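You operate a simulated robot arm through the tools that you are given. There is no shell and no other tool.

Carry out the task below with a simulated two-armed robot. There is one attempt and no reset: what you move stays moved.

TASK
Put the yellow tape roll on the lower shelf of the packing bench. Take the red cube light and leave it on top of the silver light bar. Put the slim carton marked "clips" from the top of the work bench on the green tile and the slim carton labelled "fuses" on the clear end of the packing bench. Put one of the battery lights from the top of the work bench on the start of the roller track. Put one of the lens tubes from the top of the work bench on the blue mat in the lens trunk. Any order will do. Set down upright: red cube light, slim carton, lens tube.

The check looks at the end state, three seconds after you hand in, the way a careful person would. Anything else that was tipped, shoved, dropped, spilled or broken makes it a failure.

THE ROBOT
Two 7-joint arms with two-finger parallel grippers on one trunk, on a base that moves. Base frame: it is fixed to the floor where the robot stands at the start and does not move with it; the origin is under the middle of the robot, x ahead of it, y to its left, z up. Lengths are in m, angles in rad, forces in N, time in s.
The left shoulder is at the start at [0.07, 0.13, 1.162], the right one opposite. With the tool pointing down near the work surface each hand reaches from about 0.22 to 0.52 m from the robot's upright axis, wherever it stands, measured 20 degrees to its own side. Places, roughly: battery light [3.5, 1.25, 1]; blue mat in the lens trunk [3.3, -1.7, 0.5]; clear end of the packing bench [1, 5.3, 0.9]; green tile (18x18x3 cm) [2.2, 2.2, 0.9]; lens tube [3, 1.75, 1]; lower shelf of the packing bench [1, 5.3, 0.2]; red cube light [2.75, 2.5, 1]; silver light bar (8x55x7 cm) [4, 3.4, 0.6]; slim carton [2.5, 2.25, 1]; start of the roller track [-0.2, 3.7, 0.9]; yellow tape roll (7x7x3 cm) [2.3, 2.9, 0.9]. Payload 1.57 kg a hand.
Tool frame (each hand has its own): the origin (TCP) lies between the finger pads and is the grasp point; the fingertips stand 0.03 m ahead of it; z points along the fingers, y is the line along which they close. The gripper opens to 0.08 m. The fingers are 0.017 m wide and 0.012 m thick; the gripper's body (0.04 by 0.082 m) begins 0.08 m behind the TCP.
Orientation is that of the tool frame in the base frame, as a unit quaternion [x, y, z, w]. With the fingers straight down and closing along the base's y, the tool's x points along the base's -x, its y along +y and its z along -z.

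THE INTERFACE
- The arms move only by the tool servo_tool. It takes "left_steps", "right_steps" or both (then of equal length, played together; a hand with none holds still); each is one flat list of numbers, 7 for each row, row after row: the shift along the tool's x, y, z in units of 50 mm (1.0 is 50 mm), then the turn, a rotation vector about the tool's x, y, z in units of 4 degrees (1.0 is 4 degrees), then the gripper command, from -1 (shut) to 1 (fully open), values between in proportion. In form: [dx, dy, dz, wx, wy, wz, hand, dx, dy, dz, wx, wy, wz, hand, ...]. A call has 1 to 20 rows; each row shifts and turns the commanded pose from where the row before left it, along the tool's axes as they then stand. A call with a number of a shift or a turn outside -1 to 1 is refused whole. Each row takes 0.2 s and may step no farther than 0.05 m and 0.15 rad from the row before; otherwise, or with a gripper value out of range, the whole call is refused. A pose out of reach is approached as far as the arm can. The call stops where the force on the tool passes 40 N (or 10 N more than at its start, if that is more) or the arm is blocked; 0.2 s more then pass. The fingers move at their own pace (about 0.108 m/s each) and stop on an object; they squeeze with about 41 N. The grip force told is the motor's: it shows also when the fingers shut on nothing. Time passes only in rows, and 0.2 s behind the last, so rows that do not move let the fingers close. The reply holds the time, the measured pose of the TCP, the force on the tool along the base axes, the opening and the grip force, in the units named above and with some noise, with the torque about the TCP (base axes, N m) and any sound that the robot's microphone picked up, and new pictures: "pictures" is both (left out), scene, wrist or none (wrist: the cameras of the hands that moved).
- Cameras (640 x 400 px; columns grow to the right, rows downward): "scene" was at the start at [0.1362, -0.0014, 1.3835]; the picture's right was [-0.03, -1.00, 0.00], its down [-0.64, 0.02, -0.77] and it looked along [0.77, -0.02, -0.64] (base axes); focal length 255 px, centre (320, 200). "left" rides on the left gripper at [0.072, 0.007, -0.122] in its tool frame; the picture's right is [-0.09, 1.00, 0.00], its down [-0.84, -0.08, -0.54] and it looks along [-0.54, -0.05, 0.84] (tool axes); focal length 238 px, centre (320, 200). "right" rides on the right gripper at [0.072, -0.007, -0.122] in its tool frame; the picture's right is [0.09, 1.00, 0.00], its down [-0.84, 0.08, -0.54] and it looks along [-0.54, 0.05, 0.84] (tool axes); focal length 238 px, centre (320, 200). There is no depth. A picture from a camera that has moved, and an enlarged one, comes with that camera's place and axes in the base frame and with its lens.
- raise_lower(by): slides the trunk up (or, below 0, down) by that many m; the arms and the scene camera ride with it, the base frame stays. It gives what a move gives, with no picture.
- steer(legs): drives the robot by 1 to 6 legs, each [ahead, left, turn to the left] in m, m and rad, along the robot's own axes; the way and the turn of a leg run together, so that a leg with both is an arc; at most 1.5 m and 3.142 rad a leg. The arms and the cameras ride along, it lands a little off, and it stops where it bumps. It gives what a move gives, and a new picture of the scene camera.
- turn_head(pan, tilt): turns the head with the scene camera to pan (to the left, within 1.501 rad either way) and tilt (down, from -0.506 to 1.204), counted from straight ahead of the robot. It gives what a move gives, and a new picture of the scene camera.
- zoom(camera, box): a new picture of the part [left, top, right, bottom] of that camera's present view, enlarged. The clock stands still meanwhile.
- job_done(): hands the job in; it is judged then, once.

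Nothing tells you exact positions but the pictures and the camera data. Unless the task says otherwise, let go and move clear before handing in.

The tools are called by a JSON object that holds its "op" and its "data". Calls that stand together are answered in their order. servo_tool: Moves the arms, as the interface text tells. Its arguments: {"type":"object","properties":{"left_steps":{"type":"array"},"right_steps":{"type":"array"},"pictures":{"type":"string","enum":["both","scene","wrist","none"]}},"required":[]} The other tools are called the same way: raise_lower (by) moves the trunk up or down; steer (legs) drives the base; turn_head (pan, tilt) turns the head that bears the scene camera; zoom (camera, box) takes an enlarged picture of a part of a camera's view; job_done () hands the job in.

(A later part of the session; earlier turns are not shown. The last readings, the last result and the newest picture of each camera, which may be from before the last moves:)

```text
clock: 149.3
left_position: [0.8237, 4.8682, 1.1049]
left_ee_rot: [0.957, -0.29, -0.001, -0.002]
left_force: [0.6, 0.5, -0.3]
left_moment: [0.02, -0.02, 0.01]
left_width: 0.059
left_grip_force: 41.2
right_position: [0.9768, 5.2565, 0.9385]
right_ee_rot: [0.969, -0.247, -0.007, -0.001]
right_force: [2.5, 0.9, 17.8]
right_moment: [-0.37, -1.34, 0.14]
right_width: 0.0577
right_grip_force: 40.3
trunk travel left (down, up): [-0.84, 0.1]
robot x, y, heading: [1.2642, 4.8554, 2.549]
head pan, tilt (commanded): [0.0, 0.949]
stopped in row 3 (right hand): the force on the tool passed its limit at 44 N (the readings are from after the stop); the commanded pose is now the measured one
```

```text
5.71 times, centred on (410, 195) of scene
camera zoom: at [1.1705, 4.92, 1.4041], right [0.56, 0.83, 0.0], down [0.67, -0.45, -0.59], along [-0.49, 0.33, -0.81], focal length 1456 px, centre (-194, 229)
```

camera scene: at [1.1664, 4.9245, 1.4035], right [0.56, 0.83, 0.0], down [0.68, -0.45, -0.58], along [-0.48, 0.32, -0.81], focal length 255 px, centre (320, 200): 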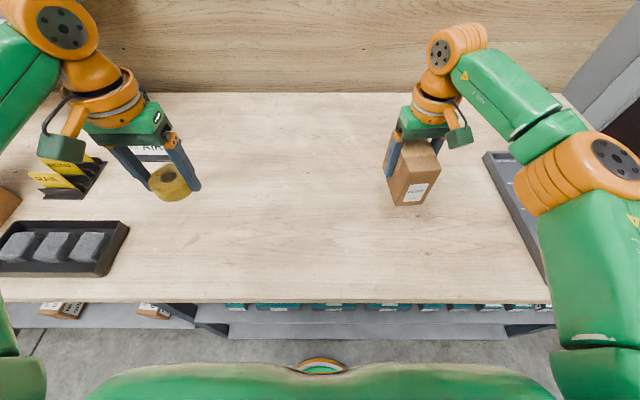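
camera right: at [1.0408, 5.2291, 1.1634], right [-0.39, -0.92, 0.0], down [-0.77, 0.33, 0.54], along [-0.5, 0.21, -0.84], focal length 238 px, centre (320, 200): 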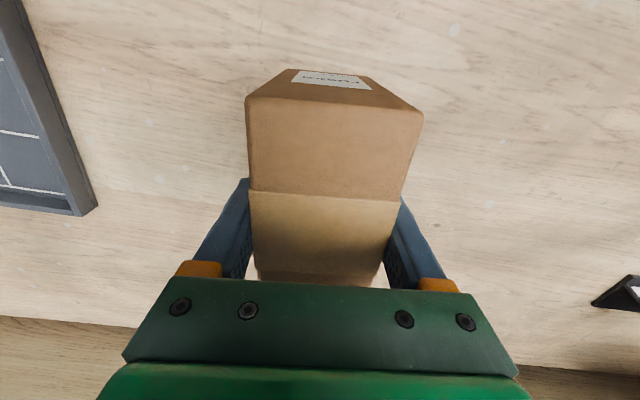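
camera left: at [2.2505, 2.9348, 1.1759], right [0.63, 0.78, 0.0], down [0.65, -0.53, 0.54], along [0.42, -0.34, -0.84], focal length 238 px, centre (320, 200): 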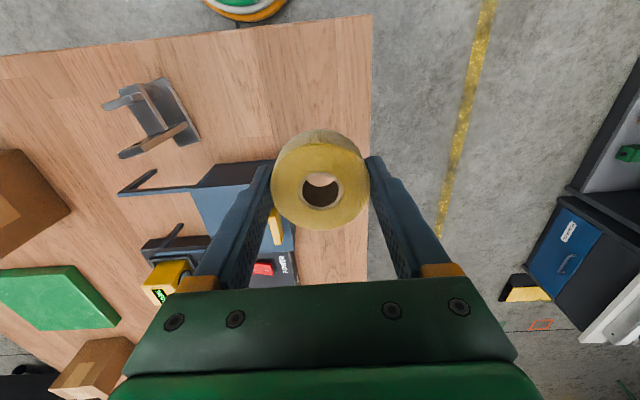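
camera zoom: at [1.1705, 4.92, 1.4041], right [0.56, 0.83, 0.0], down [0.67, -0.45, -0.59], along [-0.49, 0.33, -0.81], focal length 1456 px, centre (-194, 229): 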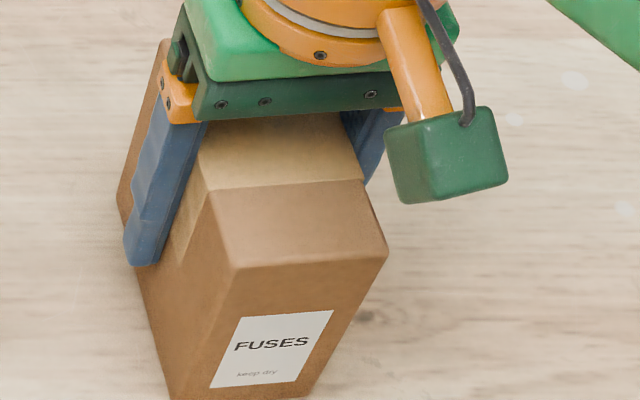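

Contact with the packing bench at z≈0.939. I'll ease the pressure, then release.

{"op": "servo_tool", "data": {"right_steps": [0, 0, -0.02, 0, 0, 0, -1, 0, 0, 0, 0, 0, 0, -1], "pictures": "none"}}

{"op": "zoom", "data": {"camera": "scene", "box": [340, 140, 480, 240]}}

```text
clock: 149.9
left_position: [0.8221, 4.8678, 1.1043]
left_ee_rot: [0.957, -0.291, -0.001, -0.001]
left_force: [-0.2, 0.0, -0.3]
left_moment: [0.01, 0.0, 0.01]
left_width: 0.0595
left_grip_force: 41.0
right_position: [0.9767, 5.2565, 0.9386]
right_ee_rot: [0.969, -0.247, -0.007, -0.001]
right_force: [2.1, -0.4, 15.4]
right_moment: [-0.18, -0.75, -0.06]
right_width: 0.058
right_grip_force: 41.1
trunk travel left (down, up): [-0.84, 0.1]
robot x, y, heading: [1.265, 4.856, 2.549]
head pan, tilt (commanded): [0.0, 0.949]
```

```text
4.00 times, centred on (410, 190) of scene
camera zoom: at [1.1699, 4.92, 1.4039], right [0.56, 0.83, 0.0], down [0.67, -0.45, -0.58], along [-0.49, 0.33, -0.81], focal length 1019 px, centre (-40, 240)
```

zoom: 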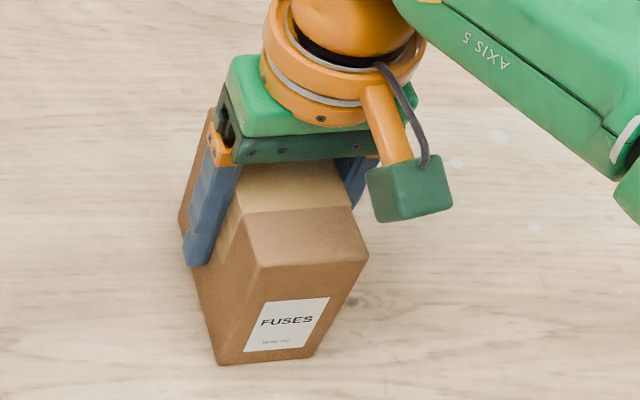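

{"op": "servo_tool", "data": {"right_steps": [0, 0, -0.05, 0, 0, 0, -1, 0, 0, 0, 0, 0, 0, -1], "pictures": "none"}}

```text
clock: 150.5
left_position: [0.8207, 4.8698, 1.104]
left_ee_rot: [0.957, -0.29, 0.001, 0.0]
left_force: [0.9, -0.1, -0.3]
left_moment: [0.03, -0.02, 0.01]
left_width: 0.0589
left_grip_force: 41.7
right_position: [0.9761, 5.2583, 0.9388]
right_ee_rot: [0.969, -0.247, -0.005, 0.0]
right_force: [1.2, -1.3, 2.2]
right_moment: [0.17, 0.08, -0.05]
right_width: 0.0577
right_grip_force: 40.8
trunk travel left (down, up): [-0.84, 0.1]
robot x, y, heading: [1.2669, 4.8504, 2.553]
head pan, tilt (commanded): [0.0, 0.949]
```

Force is near neutral now. I'll release and lift off.

{"op": "servo_tool", "data": {"right_steps": [0, 0, 0, 0, 0, 0, -0.2, 0, 0, 0, 0, 0, 0, 1, 0, 0, 0, 0, 0, 0, 1, 0, 0, -0.3, 0, 0, 0, 1, 0, 0, -0.6, 0, 0, 0, 1, 0, 0, -0.8, 0, 0, 0, 1, 0, 0, -0.8, 0, 0, 0, 1, 0.8, 0, 0, 0, 0, 0, 1, 0.8, 0, 0, 0, 0, 0, 1, 0.8, 0, 0, 0, 0, 0, 1], "pictures": "scene"}}

{"op": "zoom", "data": {"camera": "scene", "box": [340, 120, 480, 220]}}

```text
clock: 152.7
left_position: [0.8204, 4.8711, 1.1039]
left_ee_rot: [0.957, -0.289, 0.0, 0.0]
left_force: [0.2, 0.6, 0.1]
left_moment: [-0.02, 0.03, 0.01]
left_width: 0.0592
left_grip_force: 40.7
right_position: [1.084, 5.2025, 1.0614]
right_ee_rot: [0.969, -0.247, -0.005, 0.0]
right_force: [0.7, -0.4, 0.0]
right_moment: [0.0, 0.03, 0.0]
right_width: 0.0801
right_grip_force: 0.0
trunk travel left (down, up): [-0.84, 0.1]
robot x, y, heading: [1.2662, 4.8501, 2.555]
head pan, tilt (commanded): [0.0, 0.949]
camera scene: at [1.1678, 4.9232, 1.4037], right [0.56, 0.83, 0.0], down [0.68, -0.45, -0.58], along [-0.48, 0.32, -0.81], focal length 255 px, centre (320, 200)
```

scene: 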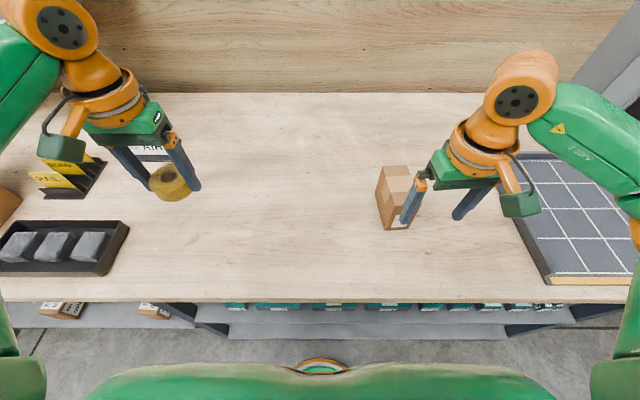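

```text
4.00 times, centred on (410, 170) of scene
camera zoom: at [1.1678, 4.9232, 1.4037], right [0.56, 0.83, 0.0], down [0.68, -0.45, -0.58], along [-0.48, 0.32, -0.81], focal length 1019 px, centre (-40, 320)
```

zoom: 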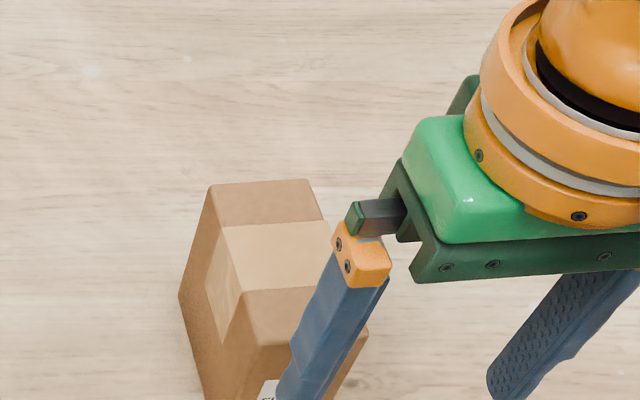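

FUSES stands on the clear end. Next the tape goes on the bottom shelf: I'll retract the right hand, back off, shift right and lower the trunk.

{"op": "servo_tool", "data": {"right_steps": [0.5, 0, -0.5, 0, 0, 0, 1, 0.6, 0, -0.5, 0, 0, 0, 1, 0.7, 0, 0, 0, 0, 0, 1], "pictures": "none"}}

{"op": "steer", "data": {"legs": [[-0.5, 0, 0], [0, -0.35, 0]]}}

{"op": "raise_lower", "data": {"by": -0.6}}

{"op": "turn_head", "data": {"pan": 0.15, "tilt": 0.35}}

```text
clock: 153.5
left_position: [0.8211, 4.8708, 1.1034]
left_ee_rot: [0.957, -0.29, 0.0, 0.0]
left_force: [0.1, -0.1, -0.3]
left_moment: [-0.02, 0.0, -0.01]
left_width: 0.0589
left_grip_force: 41.1
right_position: [1.1633, 5.157, 1.1098]
right_ee_rot: [0.969, -0.247, -0.006, -0.002]
right_force: [-0.3, -0.3, -0.6]
right_moment: [0.0, 0.02, -0.06]
right_width: 0.0801
right_grip_force: 0.0
trunk travel left (down, up): [-0.84, 0.1]
robot x, y, heading: [1.2688, 4.8553, 2.551]
head pan, tilt (commanded): [0.0, 0.949]
```

```text
clock: 158.3
left_position: [1.4218, 4.8791, 1.1023]
left_ee_rot: [0.956, -0.293, 0.0, -0.002]
left_force: [0.7, 0.3, -0.4]
left_moment: [0.02, -0.04, 0.01]
left_width: 0.0592
left_grip_force: 40.9
right_position: [1.7657, 5.1636, 1.1105]
right_ee_rot: [0.968, -0.25, -0.004, -0.001]
right_force: [0.0, -0.1, -0.1]
right_moment: [-0.01, -0.02, 0.06]
right_width: 0.08
right_grip_force: 0.0
trunk travel left (down, up): [-0.84, 0.1]
robot x, y, heading: [1.8736, 4.8596, 2.543]
head pan, tilt (commanded): [0.0, 0.949]
camera scene: at [1.7703, 4.9298, 1.4035], right [0.56, 0.83, 0.0], down [0.67, -0.46, -0.58], along [-0.48, 0.33, -0.81], focal length 255 px, centre (320, 200)
```

scene: 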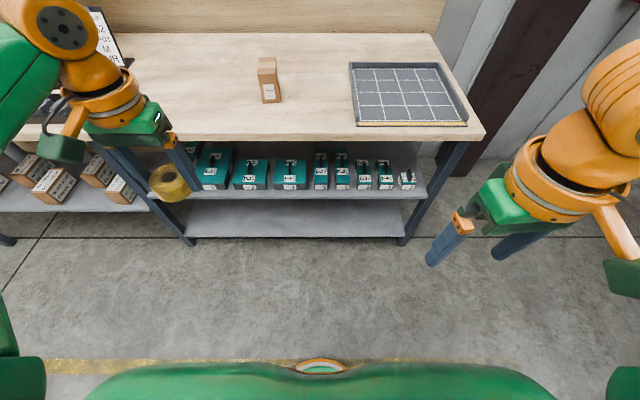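

```text
refused: -0.6 is not a number from -0.4 to 0.4
```

```text
clock: 159.3
left_position: [1.4239, 4.8805, 1.1035]
left_ee_rot: [0.956, -0.292, 0.0, 0.0]
left_force: [0.3, -0.2, -0.3]
left_moment: [-0.05, 0.0, 0.01]
left_width: 0.0591
left_grip_force: 41.3
right_position: [1.7663, 5.165, 1.1082]
right_ee_rot: [0.968, -0.249, -0.005, 0.0]
right_force: [0.4, 0.8, -0.2]
right_moment: [-0.02, 0.0, 0.0]
right_width: 0.0803
right_grip_force: 0.0
trunk travel left (down, up): [-0.84, 0.1]
robot x, y, heading: [1.8706, 4.8601, 2.546]
head pan, tilt (commanded): [0.15, 0.351]
camera scene: at [1.7482, 4.9313, 1.4546], right [0.43, 0.9, 0.0], down [0.31, -0.15, -0.94], along [-0.85, 0.4, -0.34], focal length 255 px, centre (320, 200)
```

scene: 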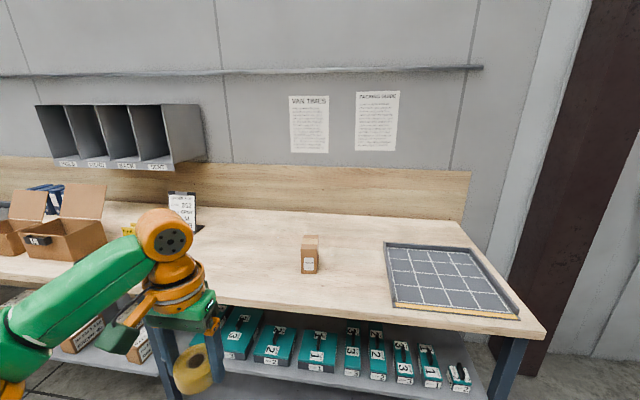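

FUSES looks good on the clear end. I'll lower the trunk in two steps and look into the lower shelf.

{"op": "raise_lower", "data": {"by": -0.4}}

{"op": "raise_lower", "data": {"by": -0.36}}

{"op": "turn_head", "data": {"pan": 0.2, "tilt": 0.3}}

```text
clock: 163.1
left_position: [1.4249, 4.881, 0.7026]
left_ee_rot: [0.956, -0.292, 0.001, 0.001]
left_force: [0.0, 0.9, -1.3]
left_moment: [0.01, 0.01, 0.0]
left_width: 0.059
left_grip_force: 41.0
right_position: [1.7675, 5.1653, 0.7095]
right_ee_rot: [0.968, -0.25, -0.004, -0.001]
right_force: [-0.1, 0.1, -0.3]
right_moment: [-0.02, 0.0, 0.01]
right_width: 0.08
right_grip_force: 0.0
trunk travel left (down, up): [-0.44, 0.5]
robot x, y, heading: [1.8706, 4.8624, 2.547]
head pan, tilt (commanded): [0.15, 0.351]
```

```text
clock: 166.6
left_position: [1.4239, 4.8803, 0.3432]
left_ee_rot: [0.956, -0.293, 0.001, 0.0]
left_force: [0.1, -0.2, -0.7]
left_moment: [0.01, 0.03, -0.01]
left_width: 0.0592
left_grip_force: 41.4
right_position: [1.767, 5.1665, 0.3504]
right_ee_rot: [0.968, -0.25, -0.004, 0.0]
right_force: [0.0, -0.1, -0.6]
right_moment: [-0.02, -0.01, -0.01]
right_width: 0.08
right_grip_force: 0.1
trunk travel left (down, up): [-0.08, 0.86]
robot x, y, heading: [1.8731, 4.8654, 2.548]
head pan, tilt (commanded): [0.15, 0.351]
```

```text
clock: 167.2
left_position: [1.4245, 4.881, 0.3441]
left_ee_rot: [0.956, -0.293, 0.001, 0.001]
left_force: [0.4, 0.1, 0.0]
left_moment: [0.0, 0.01, 0.02]
left_width: 0.0592
left_grip_force: 41.1
right_position: [1.7666, 5.1655, 0.3497]
right_ee_rot: [0.968, -0.249, -0.004, 0.0]
right_force: [-0.9, -0.2, 0.1]
right_moment: [0.03, 0.03, 0.02]
right_width: 0.0799
right_grip_force: 0.1
trunk travel left (down, up): [-0.08, 0.86]
robot x, y, heading: [1.8723, 4.8609, 2.549]
head pan, tilt (commanded): [0.201, 0.3]
camera scene: at [1.746, 4.927, 0.6994], right [0.39, 0.92, 0.0], down [0.27, -0.11, -0.96], along [-0.88, 0.37, -0.3], focal length 255 px, centre (320, 200)
```

scene: 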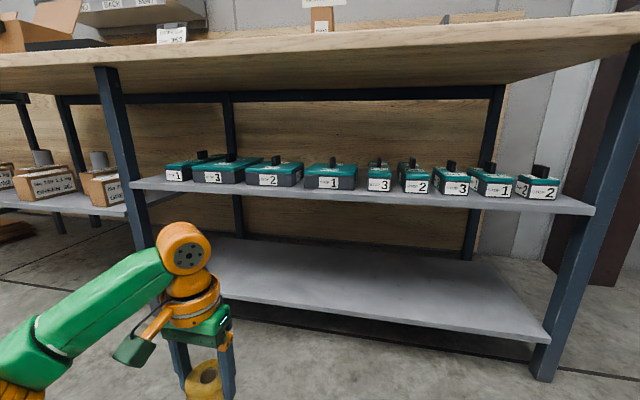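

From this height I can see the empty bottom shelf (z≈0.18) and the shelf with teal boxes above it (underside ≈0.48). I'll pitch the left hand 20° forward so the wrist stays clear of the upper shelf.

{"op": "servo_tool", "data": {"left_steps": [0, 0, 0, 0, -1, 0, -1, 0, 0, 0, 0, -1, 0, -1, 0, 0, 0, 0, -1, 0, -1, 0, 0, 0, 0, -1, 0, -1, 0, 0, 0, 0, -1, 0, -1], "pictures": "both"}}

{"op": "zoom", "data": {"camera": "scene", "box": [160, 180, 400, 330]}}

```text
clock: 168.4
left_position: [1.4248, 4.8802, 0.343]
left_ee_rot: [0.942, -0.288, -0.166, -0.051]
left_force: [-0.3, 0.1, -0.6]
left_moment: [0.0, -0.01, -0.01]
left_width: 0.0593
left_grip_force: 40.9
right_position: [1.766, 5.1656, 0.3495]
right_ee_rot: [0.968, -0.249, -0.004, 0.0]
right_force: [-0.3, 0.2, -0.5]
right_moment: [0.01, -0.03, 0.0]
right_width: 0.0798
right_grip_force: 0.1
trunk travel left (down, up): [-0.08, 0.86]
robot x, y, heading: [1.872, 4.8609, 2.545]
head pan, tilt (commanded): [0.201, 0.3]
camera scene: at [1.746, 4.927, 0.6994], right [0.38, 0.92, 0.0], down [0.27, -0.11, -0.96], along [-0.88, 0.37, -0.3], focal length 255 px, centre (320, 200)
camera left: at [1.5118, 4.8136, 0.4325], right [-0.63, -0.78, 0.03], down [-0.45, 0.4, 0.8], along [-0.63, 0.49, -0.6], focal length 238 px, centre (320, 200)
```

scene: 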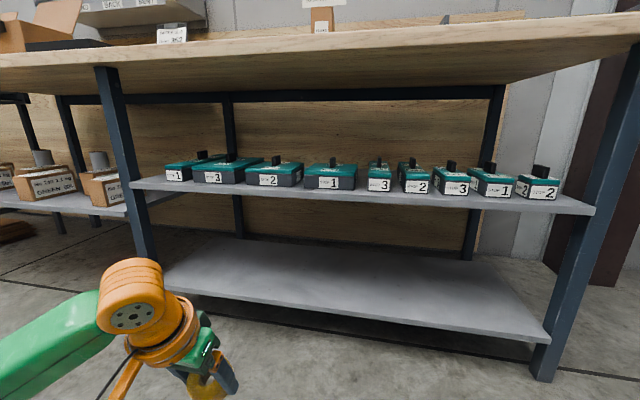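
left: 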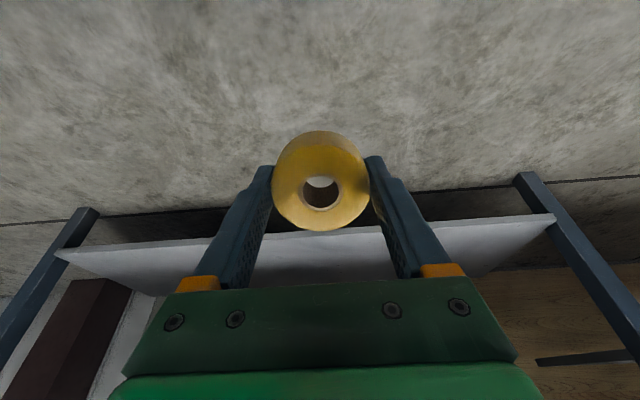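

```text
2.67 times, centred on (280, 255) of scene
camera zoom: at [1.746, 4.927, 0.6994], right [0.38, 0.92, 0.0], down [0.27, -0.11, -0.96], along [-0.88, 0.37, -0.3], focal length 680 px, centre (427, 53)
```

zoom: 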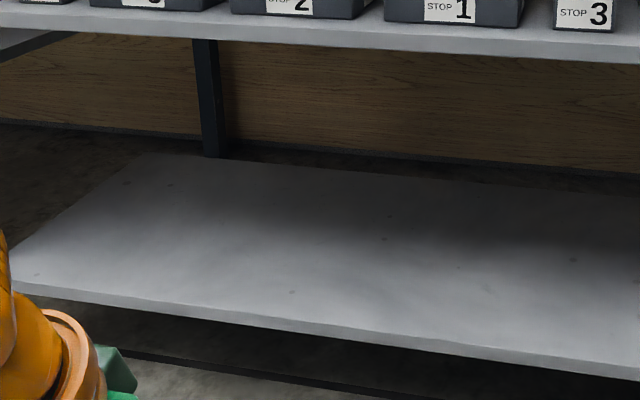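

The bottom shelf is at about z≈0.13 with plenty of clearance, so I can place the tape flat. I'll bring the hand back to vertical, lower it, and drive up to the shelf.

{"op": "servo_tool", "data": {"left_steps": [0, 0, 0, 0, 1, 0, -1, 0, 0, 0, 0, 1, 0, -1, 0, 0, 0, 0, 1, 0, -1, 0, 0, 0, 0, 1, 0, -1, 0, 0, 0, 0, 1, 0, -1, 0, 0, 0.4, 0, 0, 0, -1, 0, 0, 0.4, 0, 0, 0, -1, 0, 0, 0.4, 0, 0, 0, -1], "pictures": "none"}}

{"op": "raise_lower", "data": {"by": -0.078}}

{"op": "steer", "data": {"legs": [[0.33, 0, 0]]}}

{"op": "servo_tool", "data": {"left_steps": [0, 0, 0, 0, 0, 0, -1], "pictures": "both"}}

```text
clock: 170.2
left_position: [1.4239, 4.8814, 0.2832]
left_ee_rot: [0.956, -0.293, 0.0, 0.0]
left_force: [0.1, -1.0, -0.6]
left_moment: [-0.01, 0.02, -0.03]
left_width: 0.0593
left_grip_force: 40.9
right_position: [1.7667, 5.1659, 0.3491]
right_ee_rot: [0.968, -0.25, -0.004, 0.0]
right_force: [0.0, -0.4, -0.9]
right_moment: [-0.01, -0.02, 0.01]
right_width: 0.0798
right_grip_force: 0.1
trunk travel left (down, up): [-0.08, 0.86]
robot x, y, heading: [1.8726, 4.8637, 2.553]
head pan, tilt (commanded): [0.201, 0.3]
```

```text
clock: 171.4
left_position: [1.4245, 4.8809, 0.2057]
left_ee_rot: [0.956, -0.292, 0.0, -0.001]
left_force: [-0.3, 0.5, -0.6]
left_moment: [0.02, -0.01, 0.01]
left_width: 0.0591
left_grip_force: 41.2
right_position: [1.7679, 5.1659, 0.2722]
right_ee_rot: [0.968, -0.25, -0.004, 0.0]
right_force: [-0.4, 0.5, -0.9]
right_moment: [0.0, 0.01, 0.03]
right_width: 0.08
right_grip_force: 0.1
trunk travel left (down, up): [-0.002, 0.938]
robot x, y, heading: [1.8717, 4.8629, 2.546]
head pan, tilt (commanded): [0.201, 0.3]
```

```text
clock: 173.6
left_position: [1.1463, 5.0694, 0.2056]
left_ee_rot: [0.956, -0.293, 0.001, 0.001]
left_force: [0.2, -0.3, 0.0]
left_moment: [-0.02, -0.01, 0.01]
left_width: 0.0592
left_grip_force: 41.1
right_position: [1.489, 5.3529, 0.271]
right_ee_rot: [0.968, -0.25, -0.005, 0.0]
right_force: [-0.1, -0.2, 0.0]
right_moment: [-0.01, 0.0, -0.03]
right_width: 0.0799
right_grip_force: 0.2
trunk travel left (down, up): [-0.002, 0.938]
robot x, y, heading: [1.5939, 5.0521, 2.546]
head pan, tilt (commanded): [0.201, 0.3]
camera scene: at [1.4683, 5.1153, 0.6214], right [0.39, 0.92, 0.0], down [0.27, -0.11, -0.96], along [-0.88, 0.37, -0.3], focal length 255 px, centre (320, 200)
```

scene: 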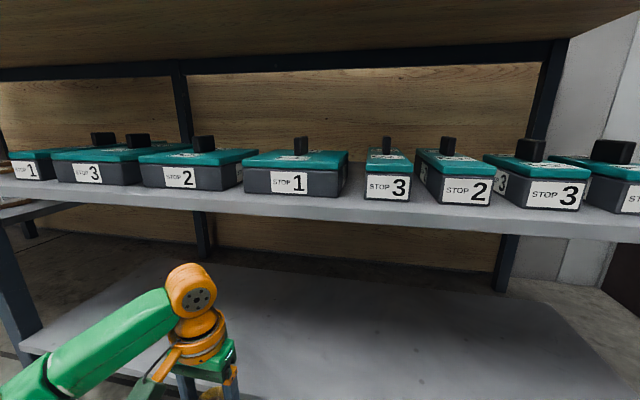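

```text
clock: 174.0
left_position: [1.147, 5.0694, 0.2052]
left_ee_rot: [0.956, -0.294, 0.001, 0.0]
left_force: [0.2, -0.4, -0.6]
left_moment: [-0.05, -0.05, 0.02]
left_width: 0.0589
left_grip_force: 40.9
right_position: [1.4897, 5.354, 0.2722]
right_ee_rot: [0.968, -0.249, -0.004, 0.0]
right_force: [0.3, -0.2, -0.1]
right_moment: [0.01, 0.03, -0.01]
right_width: 0.08
right_grip_force: 0.0
trunk travel left (down, up): [-0.002, 0.938]
robot x, y, heading: [1.5963, 5.0487, 2.547]
head pan, tilt (commanded): [0.201, 0.3]
camera scene: at [1.4683, 5.1153, 0.6214], right [0.39, 0.92, 0.0], down [0.27, -0.11, -0.96], along [-0.88, 0.37, -0.3], focal length 255 px, centre (320, 200)
camera left: at [1.203, 5.0231, 0.327], right [-0.63, -0.77, 0.0], down [-0.65, 0.53, 0.54], along [-0.42, 0.34, -0.84], focal length 238 px, centre (320, 200)
```

scene: 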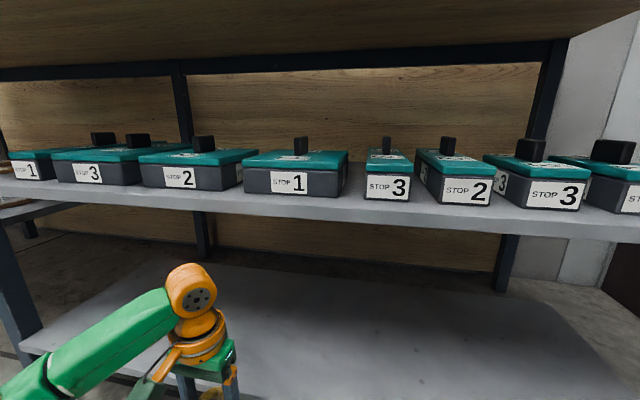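
left: 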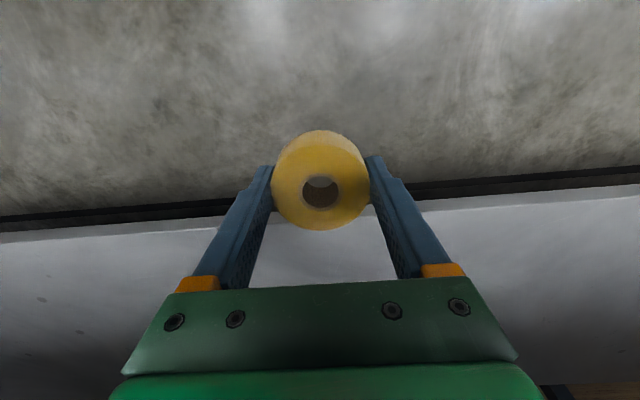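

The shelf edge is about 6 cm ahead of the tape. I'll drive in 10 cm.

{"op": "steer", "data": {"legs": [[0.1, 0, 0]]}}

{"op": "servo_tool", "data": {"left_steps": [-0.5, 0, 0, 0, 0, 0, -1, -0.4, 0, 0, 0, 0, 0, -1, 0, 0, 0, 0, 0, 0, -1], "pictures": "both"}}

```text
clock: 175.1
left_position: [1.0645, 5.1261, 0.2057]
left_ee_rot: [0.956, -0.293, 0.0, 0.0]
left_force: [0.0, 0.7, -0.7]
left_moment: [0.0, -0.03, 0.01]
left_width: 0.0592
left_grip_force: 41.0
right_position: [1.4079, 5.4085, 0.2711]
right_ee_rot: [0.968, -0.249, -0.004, 0.0]
right_force: [-0.6, -0.4, 0.1]
right_moment: [0.0, -0.03, 0.0]
right_width: 0.0799
right_grip_force: 0.0
trunk travel left (down, up): [-0.002, 0.938]
robot x, y, heading: [1.5165, 5.1056, 2.537]
head pan, tilt (commanded): [0.201, 0.3]
camera scene: at [1.3863, 5.1712, 0.6214], right [0.39, 0.92, 0.0], down [0.27, -0.11, -0.96], along [-0.88, 0.37, -0.3], focal length 255 px, centre (320, 200)
```

scene: 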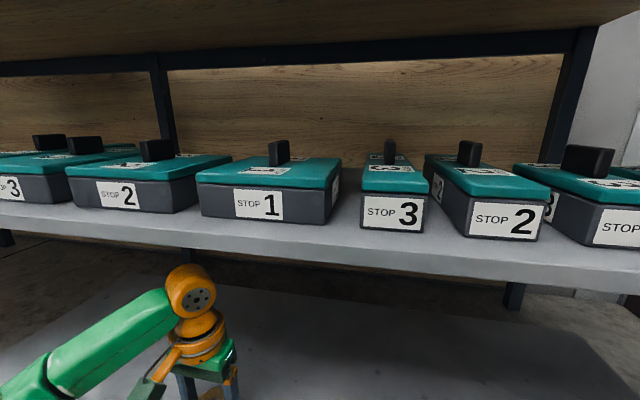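

```text
clock: 175.9
left_position: [1.0266, 5.1495, 0.2045]
left_ee_rot: [0.956, -0.294, 0.002, -0.001]
left_force: [0.6, 0.2, -0.5]
left_moment: [0.02, 0.02, -0.02]
left_width: 0.0592
left_grip_force: 40.5
right_position: [1.4074, 5.4098, 0.2719]
right_ee_rot: [0.968, -0.25, -0.004, -0.001]
right_force: [0.0, -0.3, -0.3]
right_moment: [0.02, -0.03, 0.02]
right_width: 0.0798
right_grip_force: 0.1
trunk travel left (down, up): [-0.002, 0.938]
robot x, y, heading: [1.5114, 5.1053, 2.545]
head pan, tilt (commanded): [0.201, 0.3]
camera scene: at [1.3863, 5.1712, 0.6214], right [0.39, 0.92, 0.0], down [0.27, -0.11, -0.96], along [-0.88, 0.37, -0.3], focal length 255 px, centre (320, 200)
camera left: at [1.0823, 5.1039, 0.3263], right [-0.63, -0.77, 0.0], down [-0.65, 0.53, 0.54], along [-0.42, 0.34, -0.84], focal length 238 px, centre (320, 200)
```

scene: 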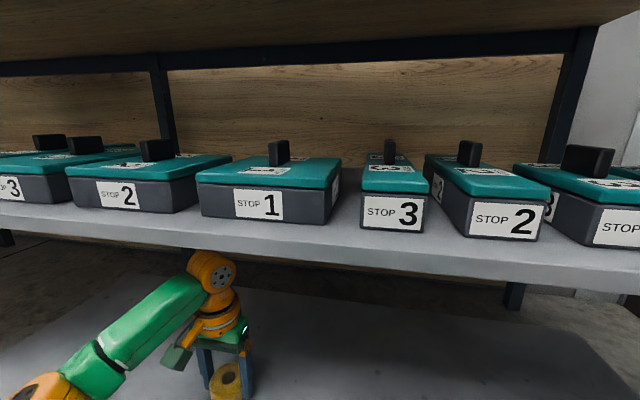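
left: 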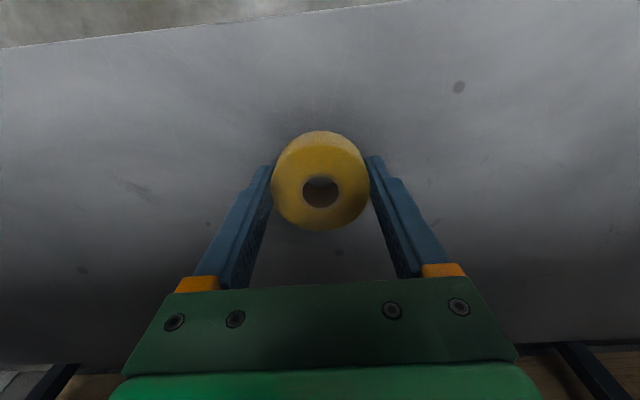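

The tape is 8–9 cm inside the shelf edge and just above the surface. Descending slowly.

{"op": "servo_tool", "data": {"left_steps": [0, 0, 0.06, 0, 0, 0, -1, 0, 0, 0.06, 0, 0, 0, -1], "pictures": "none"}}

{"op": "zoom", "data": {"camera": "scene", "box": [160, 320, 320, 400]}}

```text
clock: 176.5
left_position: [1.0277, 5.1506, 0.1982]
left_ee_rot: [0.956, -0.293, 0.001, 0.0]
left_force: [0.0, 0.8, -0.6]
left_moment: [0.01, -0.02, 0.04]
left_width: 0.0591
left_grip_force: 41.3
right_position: [1.4071, 5.4108, 0.2718]
right_ee_rot: [0.968, -0.249, -0.005, 0.0]
right_force: [-0.6, 0.3, 0.0]
right_moment: [0.01, -0.01, 0.02]
right_width: 0.0801
right_grip_force: 0.1
trunk travel left (down, up): [-0.002, 0.938]
robot x, y, heading: [1.513, 5.1097, 2.548]
head pan, tilt (commanded): [0.201, 0.3]
```

```text
4.00 times, centred on (240, 360) of scene
camera zoom: at [1.3863, 5.1712, 0.6214], right [0.39, 0.92, 0.0], down [0.27, -0.11, -0.96], along [-0.88, 0.37, -0.3], focal length 1019 px, centre (640, -440)
```

zoom: 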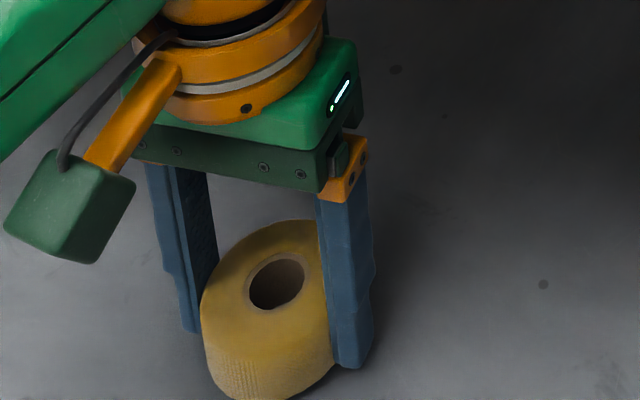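

{"op": "servo_tool", "data": {"left_steps": [0, 0, 0.06, 0, 0, 0, -1, 0, 0, 0.06, 0, 0, 0, -1], "pictures": "none"}}

{"op": "servo_tool", "data": {"left_steps": [0, 0, 0.06, 0, 0, 0, -1, 0, 0, 0.06, 0, 0, 0, -1], "pictures": "none"}}

```text
clock: 177.1
left_position: [1.0284, 5.152, 0.1919]
left_ee_rot: [0.956, -0.293, 0.001, 0.0]
left_force: [0.0, -0.6, -0.1]
left_moment: [0.01, 0.03, 0.02]
left_width: 0.0591
left_grip_force: 40.2
right_position: [1.4068, 5.4096, 0.2724]
right_ee_rot: [0.968, -0.25, -0.005, 0.0]
right_force: [1.0, 0.7, 0.1]
right_moment: [0.0, 0.02, 0.03]
right_width: 0.0801
right_grip_force: 0.1
trunk travel left (down, up): [-0.002, 0.938]
robot x, y, heading: [1.513, 5.1091, 2.55]
head pan, tilt (commanded): [0.201, 0.3]
```

```text
clock: 177.7
left_position: [1.0265, 5.1512, 0.1903]
left_ee_rot: [0.956, -0.294, -0.002, -0.001]
left_force: [1.7, -1.5, 15.7]
left_moment: [-0.1, -0.3, 0.0]
left_width: 0.0592
left_grip_force: 41.2
right_position: [1.4093, 5.4086, 0.2729]
right_ee_rot: [0.968, -0.249, -0.006, 0.0]
right_force: [-0.2, -0.6, -0.9]
right_moment: [0.0, 0.03, 0.03]
right_width: 0.0798
right_grip_force: 0.1
trunk travel left (down, up): [-0.002, 0.938]
robot x, y, heading: [1.5125, 5.1047, 2.544]
head pan, tilt (commanded): [0.201, 0.3]
```

Contact at z≈0.190. I'll ease off, open, and withdraw straight back with the fingers on either side of the tape.

{"op": "servo_tool", "data": {"left_steps": [0, 0, -0.08, 0, 0, 0, -1, 0, 0, 0, 0, 0, 0, 0, 0, 0, 0, 0, 0, 0, 1, 0, 0, 0, 0, 0, 0, 1, 0, 0, -0.3, 0, 0, 0, 1, 0, 0, -0.4, 0, 0, 0, 1, 0.6, 0, 0, 0, 0, 0, 1, 0.8, 0, 0, 0, 0, 0, 1], "pictures": "both"}}

```text
clock: 179.5
left_position: [1.0837, 5.1096, 0.2256]
left_ee_rot: [0.956, -0.294, 0.001, 0.0]
left_force: [0.0, 0.0, 0.7]
left_moment: [-0.01, 0.03, 0.02]
left_width: 0.08
left_grip_force: 0.0
right_position: [1.4076, 5.4094, 0.2725]
right_ee_rot: [0.968, -0.25, -0.004, 0.0]
right_force: [0.9, 0.3, 0.3]
right_moment: [-0.01, -0.01, 0.0]
right_width: 0.0801
right_grip_force: 0.0
trunk travel left (down, up): [-0.002, 0.938]
robot x, y, heading: [1.5113, 5.1058, 2.543]
head pan, tilt (commanded): [0.201, 0.3]
camera scene: at [1.3864, 5.1712, 0.6214], right [0.39, 0.92, 0.0], down [0.27, -0.11, -0.96], along [-0.88, 0.37, -0.3], focal length 255 px, centre (320, 200)
camera left: at [1.1401, 5.0638, 0.3469], right [-0.63, -0.77, 0.0], down [-0.65, 0.53, 0.54], along [-0.42, 0.34, -0.84], focal length 238 px, centre (320, 200)
```

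scene: 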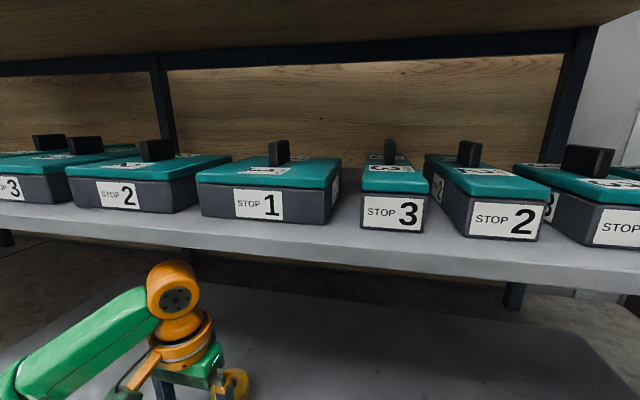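
left: 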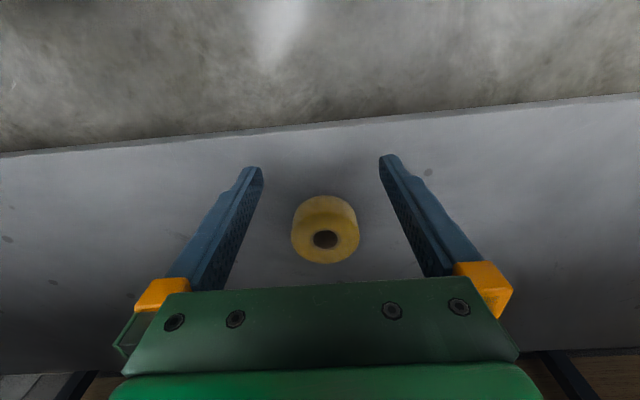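

The tape rests flat on the bottom shelf. I'll back out, raise the trunk and look around towards the back side of the work bench.

{"op": "steer", "data": {"legs": [[-0.45, 0, 0]]}}

{"op": "raise_lower", "data": {"by": 0.4}}

{"op": "raise_lower", "data": {"by": 0.4}}

{"op": "turn_head", "data": {"pan": 0.3, "tilt": 0.5}}

{"op": "steer", "data": {"legs": [[0, 0, 1.5]]}}

```text
clock: 182.2
left_position: [1.4504, 4.8624, 0.2233]
left_ee_rot: [0.955, -0.296, 0.0, -0.001]
left_force: [0.1, 0.6, -0.5]
left_moment: [0.0, 0.0, 0.03]
left_width: 0.0798
left_grip_force: 0.1
right_position: [1.7764, 5.1601, 0.2732]
right_ee_rot: [0.968, -0.253, -0.005, 0.0]
right_force: [-0.1, 0.6, 0.4]
right_moment: [-0.01, 0.03, 0.0]
right_width: 0.0799
right_grip_force: 0.0
trunk travel left (down, up): [-0.002, 0.938]
robot x, y, heading: [1.8811, 4.8561, 2.54]
head pan, tilt (commanded): [0.201, 0.3]
camera scene: at [1.7535, 4.9212, 0.6214], right [0.39, 0.92, 0.0], down [0.27, -0.12, -0.96], along [-0.88, 0.37, -0.3], focal length 255 px, centre (320, 200)
```

scene: 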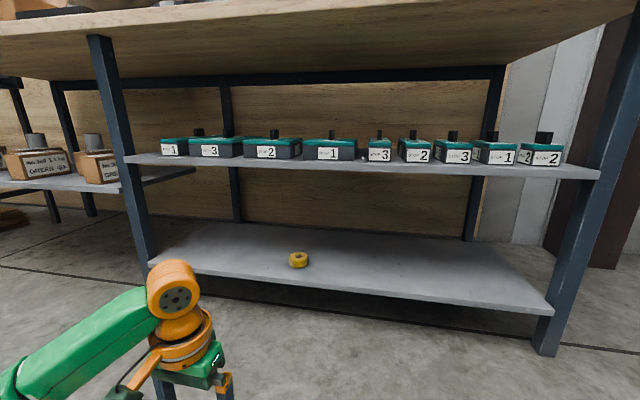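

```text
clock: 186.1
left_position: [1.4515, 4.8617, 0.6244]
left_ee_rot: [0.956, -0.295, 0.0, 0.001]
left_force: [0.5, 1.0, -0.8]
left_moment: [-0.01, 0.02, -0.01]
left_width: 0.0802
left_grip_force: 0.2
right_position: [1.7779, 5.1598, 0.6711]
right_ee_rot: [0.967, -0.253, -0.004, -0.001]
right_force: [-0.2, 0.4, -0.8]
right_moment: [0.01, 0.02, 0.0]
right_width: 0.0801
right_grip_force: 0.1
trunk travel left (down, up): [-0.402, 0.538]
robot x, y, heading: [1.8799, 4.8582, 2.541]
head pan, tilt (commanded): [0.201, 0.3]
```

```text
clock: 189.9
left_position: [1.4507, 4.8629, 1.0254]
left_ee_rot: [0.955, -0.296, 0.0, 0.0]
left_force: [0.1, -0.3, 0.0]
left_moment: [-0.04, 0.01, -0.05]
left_width: 0.0801
left_grip_force: 0.1
right_position: [1.7765, 5.1583, 1.0712]
right_ee_rot: [0.968, -0.253, -0.004, 0.0]
right_force: [0.4, -0.3, -0.5]
right_moment: [0.0, -0.02, -0.02]
right_width: 0.08
right_grip_force: 0.1
trunk travel left (down, up): [-0.802, 0.138]
robot x, y, heading: [1.881, 4.8601, 2.543]
head pan, tilt (commanded): [0.201, 0.3]
```

```text
clock: 190.6
left_position: [1.4495, 4.8621, 1.0252]
left_ee_rot: [0.955, -0.296, 0.0, 0.0]
left_force: [0.4, 0.2, 1.1]
left_moment: [0.03, -0.01, -0.01]
left_width: 0.08
left_grip_force: 0.0
right_position: [1.7768, 5.1585, 1.0721]
right_ee_rot: [0.967, -0.253, -0.004, -0.001]
right_force: [0.3, -0.1, -1.0]
right_moment: [0.01, -0.03, 0.03]
right_width: 0.08
right_grip_force: 0.0
trunk travel left (down, up): [-0.802, 0.138]
robot x, y, heading: [1.8809, 4.8534, 2.539]
head pan, tilt (commanded): [0.3, 0.499]
camera scene: at [1.7525, 4.9118, 1.4031], right [0.3, 0.95, 0.0], down [0.46, -0.14, -0.88], along [-0.84, 0.26, -0.48], focal length 255 px, centre (320, 200)
```

scene: 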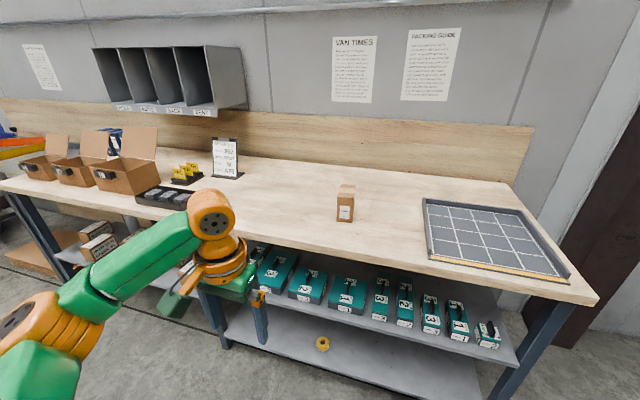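

```text
clock: 194.7
left_position: [1.8527, 4.4265, 1.0269]
left_ee_rot: [0.896, 0.444, -0.001, -0.001]
left_force: [-0.8, -0.2, -1.1]
left_moment: [-0.02, 0.03, -0.02]
left_width: 0.0799
left_grip_force: 0.0
right_position: [1.571, 4.766, 1.0709]
right_ee_rot: [0.874, 0.485, -0.004, 0.002]
right_force: [0.0, 1.0, -0.1]
right_moment: [-0.04, -0.02, 0.0]
right_width: 0.08
right_grip_force: 0.0
trunk travel left (down, up): [-0.802, 0.138]
robot x, y, heading: [1.8815, 4.8555, -2.22]
head pan, tilt (commanded): [0.3, 0.499]
camera scene: at [1.8191, 4.7309, 1.403], right [-0.94, 0.34, 0.0], down [0.16, 0.45, -0.88], along [-0.3, -0.82, -0.48], focal length 255 px, centre (320, 200)
```

scene: 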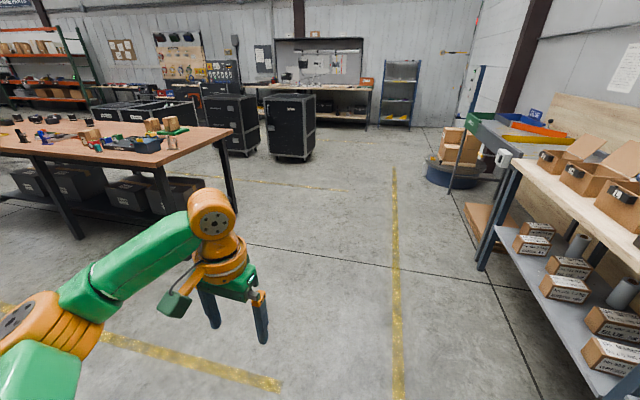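

The tape and FUSES both sit well. I'll look left for the aisle behind the work bench.

{"op": "turn_head", "data": {"pan": 1.3, "tilt": 0.45}}

{"op": "turn_head", "data": {"pan": 0.9, "tilt": 0.45}}

```text
clock: 196.0
left_position: [1.8533, 4.4269, 1.0237]
left_ee_rot: [0.895, 0.446, 0.001, 0.0]
left_force: [0.0, 0.2, -0.1]
left_moment: [0.01, 0.0, -0.02]
left_width: 0.0801
left_grip_force: 0.0
right_position: [1.5704, 4.7661, 1.0719]
right_ee_rot: [0.874, 0.485, -0.003, 0.003]
right_force: [1.0, -0.6, 0.3]
right_moment: [-0.01, 0.03, 0.02]
right_width: 0.0798
right_grip_force: 0.0
trunk travel left (down, up): [-0.802, 0.138]
robot x, y, heading: [1.8828, 4.8562, -2.222]
head pan, tilt (commanded): [1.3, 0.45]
camera scene: at [1.906, 4.743, 1.4075], right [-0.8, -0.61, 0.0], down [-0.26, 0.35, -0.9], along [0.54, -0.72, -0.44], focal length 255 px, centre (320, 200)
```

scene: 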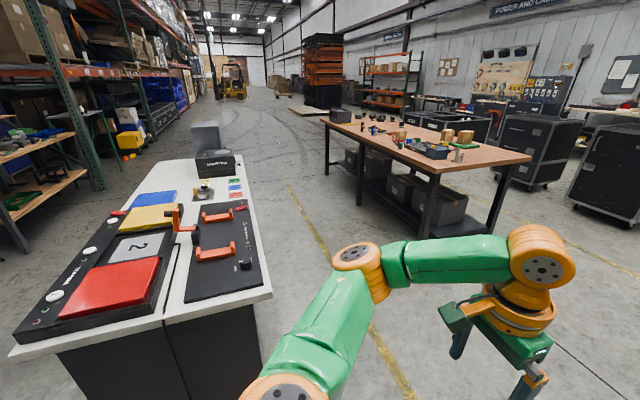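

```text
clock: 196.9
left_position: [1.8528, 4.4272, 1.0248]
left_ee_rot: [0.896, 0.445, 0.0, 0.0]
left_force: [0.4, -0.2, 1.3]
left_moment: [-0.01, -0.01, 0.01]
left_width: 0.0798
left_grip_force: 0.1
right_position: [1.5721, 4.7665, 1.072]
right_ee_rot: [0.874, 0.485, -0.004, 0.003]
right_force: [-0.2, -0.3, 0.1]
right_moment: [0.02, 0.02, 0.0]
right_width: 0.0802
right_grip_force: 0.0
trunk travel left (down, up): [-0.802, 0.138]
robot x, y, heading: [1.8831, 4.8549, -2.22]
head pan, tilt (commanded): [0.901, 0.45]
camera scene: at [1.8733, 4.7273, 1.4075], right [-0.97, -0.25, 0.0], down [-0.11, 0.42, -0.9], along [0.22, -0.87, -0.44], focal length 255 px, centre (320, 200)
```

scene: 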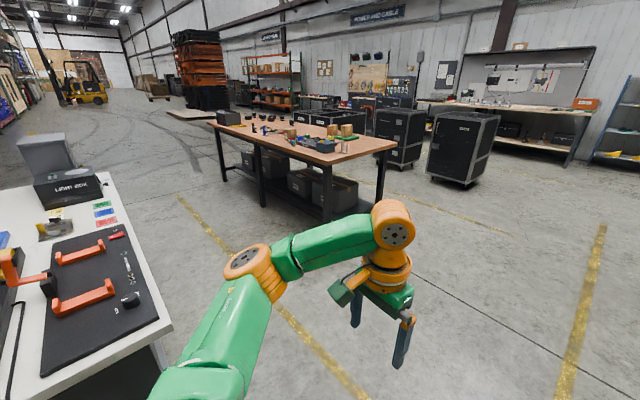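

The aisle between the work bench's back and the counter is about 1.2 m wide. I'll drive in and line up behind the red cube, facing the bench.

{"op": "turn_head", "data": {"pan": 0.0, "tilt": 0.7}}

{"op": "steer", "data": {"legs": [[0.739, 0.288, 0], [0, 0, 0.06], [0, 1.0, 0]]}}

```text
clock: 198.1
left_position: [1.8531, 4.4264, 1.0249]
left_ee_rot: [0.895, 0.446, 0.001, 0.0]
left_force: [0.6, -0.4, 0.0]
left_moment: [-0.03, 0.03, -0.01]
left_width: 0.0799
left_grip_force: 0.1
right_position: [1.5732, 4.7673, 1.0714]
right_ee_rot: [0.874, 0.486, -0.004, 0.002]
right_force: [-0.2, -0.4, -0.3]
right_moment: [0.01, 0.02, -0.01]
right_width: 0.08
right_grip_force: 0.0
trunk travel left (down, up): [-0.802, 0.138]
robot x, y, heading: [1.8797, 4.8568, -2.218]
head pan, tilt (commanded): [0.0, 0.7]
camera scene: at [1.7991, 4.7485, 1.3853], right [-0.8, 0.6, 0.0], down [0.39, 0.51, -0.77], along [-0.46, -0.61, -0.64], focal length 255 px, centre (320, 200)
```

scene: 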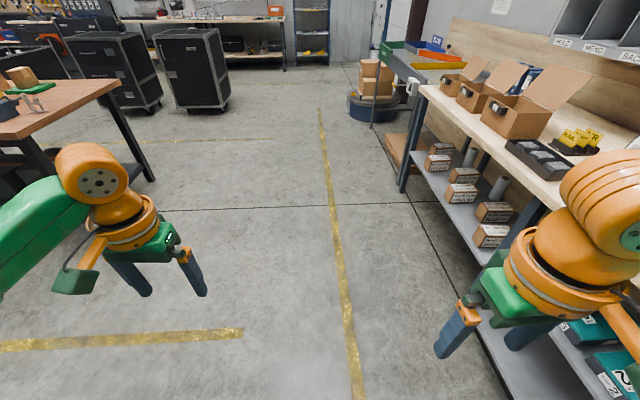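

```text
clock: 207.6
left_position: [2.5159, 3.115, 1.0258]
left_ee_rot: [0.879, 0.478, 0.0, 0.0]
left_force: [-0.3, -0.5, -0.1]
left_moment: [-0.01, -0.03, -0.01]
left_width: 0.08
left_grip_force: 0.0
right_position: [2.2106, 3.4332, 1.0713]
right_ee_rot: [0.856, 0.516, -0.003, 0.004]
right_force: [0.5, 0.9, 0.5]
right_moment: [0.02, 0.01, 0.0]
right_width: 0.0798
right_grip_force: 0.0
trunk travel left (down, up): [-0.802, 0.138]
robot x, y, heading: [2.5143, 3.5431, -2.148]
head pan, tilt (commanded): [0.0, 0.7]
camera scene: at [2.4388, 3.4318, 1.3853], right [-0.84, 0.55, 0.0], down [0.35, 0.54, -0.76], along [-0.42, -0.64, -0.64], focal length 255 px, centre (320, 200)
```

scene: 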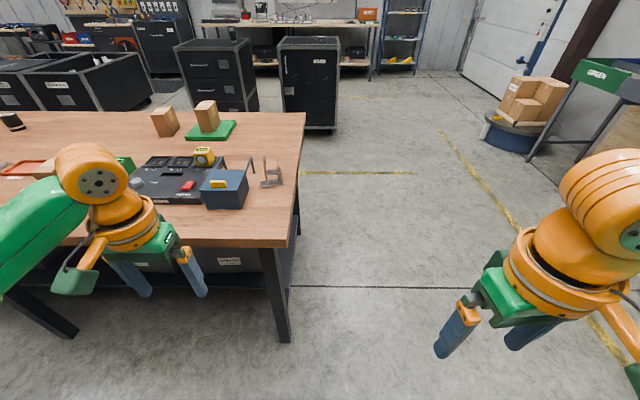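

{"op": "steer", "data": {"legs": [[0, 0.56, -0.012]]}}

{"op": "turn_head", "data": {"pan": 0.2, "tilt": 0.75}}

```text
clock: 210.8
left_position: [2.9795, 2.8062, 1.0251]
left_ee_rot: [0.882, 0.471, 0.0, -0.001]
left_force: [0.5, 0.7, 0.5]
left_moment: [0.04, 0.0, 0.04]
left_width: 0.0802
left_grip_force: 0.0
right_position: [2.6778, 3.1275, 1.0727]
right_ee_rot: [0.86, 0.511, -0.003, 0.003]
right_force: [0.8, 0.4, -0.9]
right_moment: [-0.03, -0.02, -0.01]
right_width: 0.08
right_grip_force: 0.1
trunk travel left (down, up): [-0.802, 0.138]
robot x, y, heading: [2.9822, 3.2314, -2.162]
head pan, tilt (commanded): [0.0, 0.7]
camera scene: at [2.9049, 3.1233, 1.3853], right [-0.83, 0.56, 0.0], down [0.36, 0.53, -0.76], along [-0.43, -0.64, -0.64], focal length 255 px, centre (320, 200)
```

scene: 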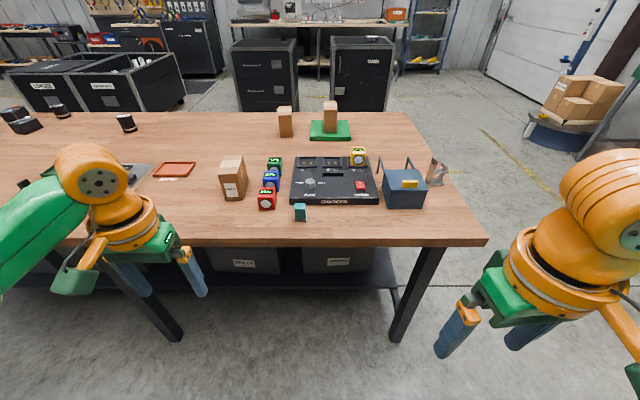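

```text
clock: 211.5
left_position: [2.9798, 2.8038, 1.0254]
left_ee_rot: [0.882, 0.471, 0.001, 0.0]
left_force: [0.4, -0.1, -0.3]
left_moment: [0.02, 0.01, 0.02]
left_width: 0.0801
left_grip_force: 0.1
right_position: [2.6799, 3.1264, 1.0729]
right_ee_rot: [0.86, 0.511, -0.004, 0.003]
right_force: [0.4, -0.2, -0.2]
right_moment: [0.05, -0.01, -0.01]
right_width: 0.0801
right_grip_force: 0.0
trunk travel left (down, up): [-0.802, 0.138]
robot x, y, heading: [2.9821, 3.2338, -2.159]
head pan, tilt (commanded): [0.201, 0.75]
camera scene: at [2.922, 3.1164, 1.3811], right [-0.92, 0.38, 0.0], down [0.26, 0.63, -0.73], along [-0.28, -0.68, -0.68], focal length 255 px, centre (320, 200)
```

scene: 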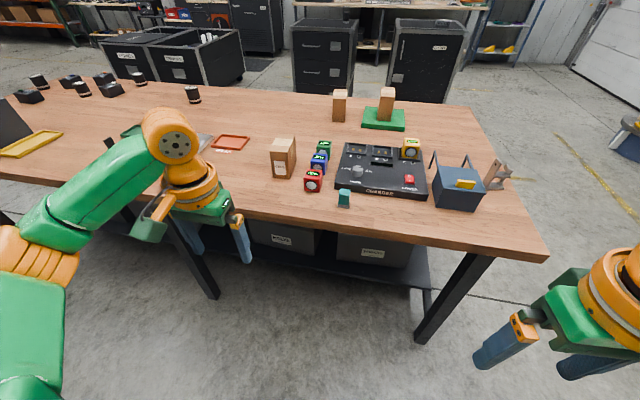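

{"op": "zoom", "data": {"camera": "scene", "box": [260, 120, 380, 220]}}

```text
4.00 times, centred on (320, 170) of scene
camera zoom: at [2.922, 3.1164, 1.3811], right [-0.92, 0.38, 0.0], down [0.26, 0.63, -0.73], along [-0.28, -0.68, -0.68], focal length 1019 px, centre (320, 320)
```

zoom: 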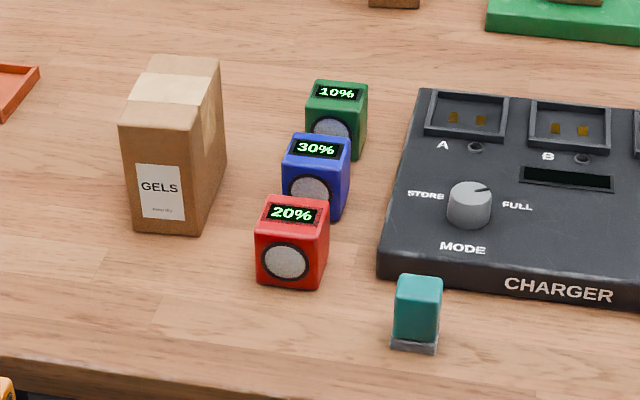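

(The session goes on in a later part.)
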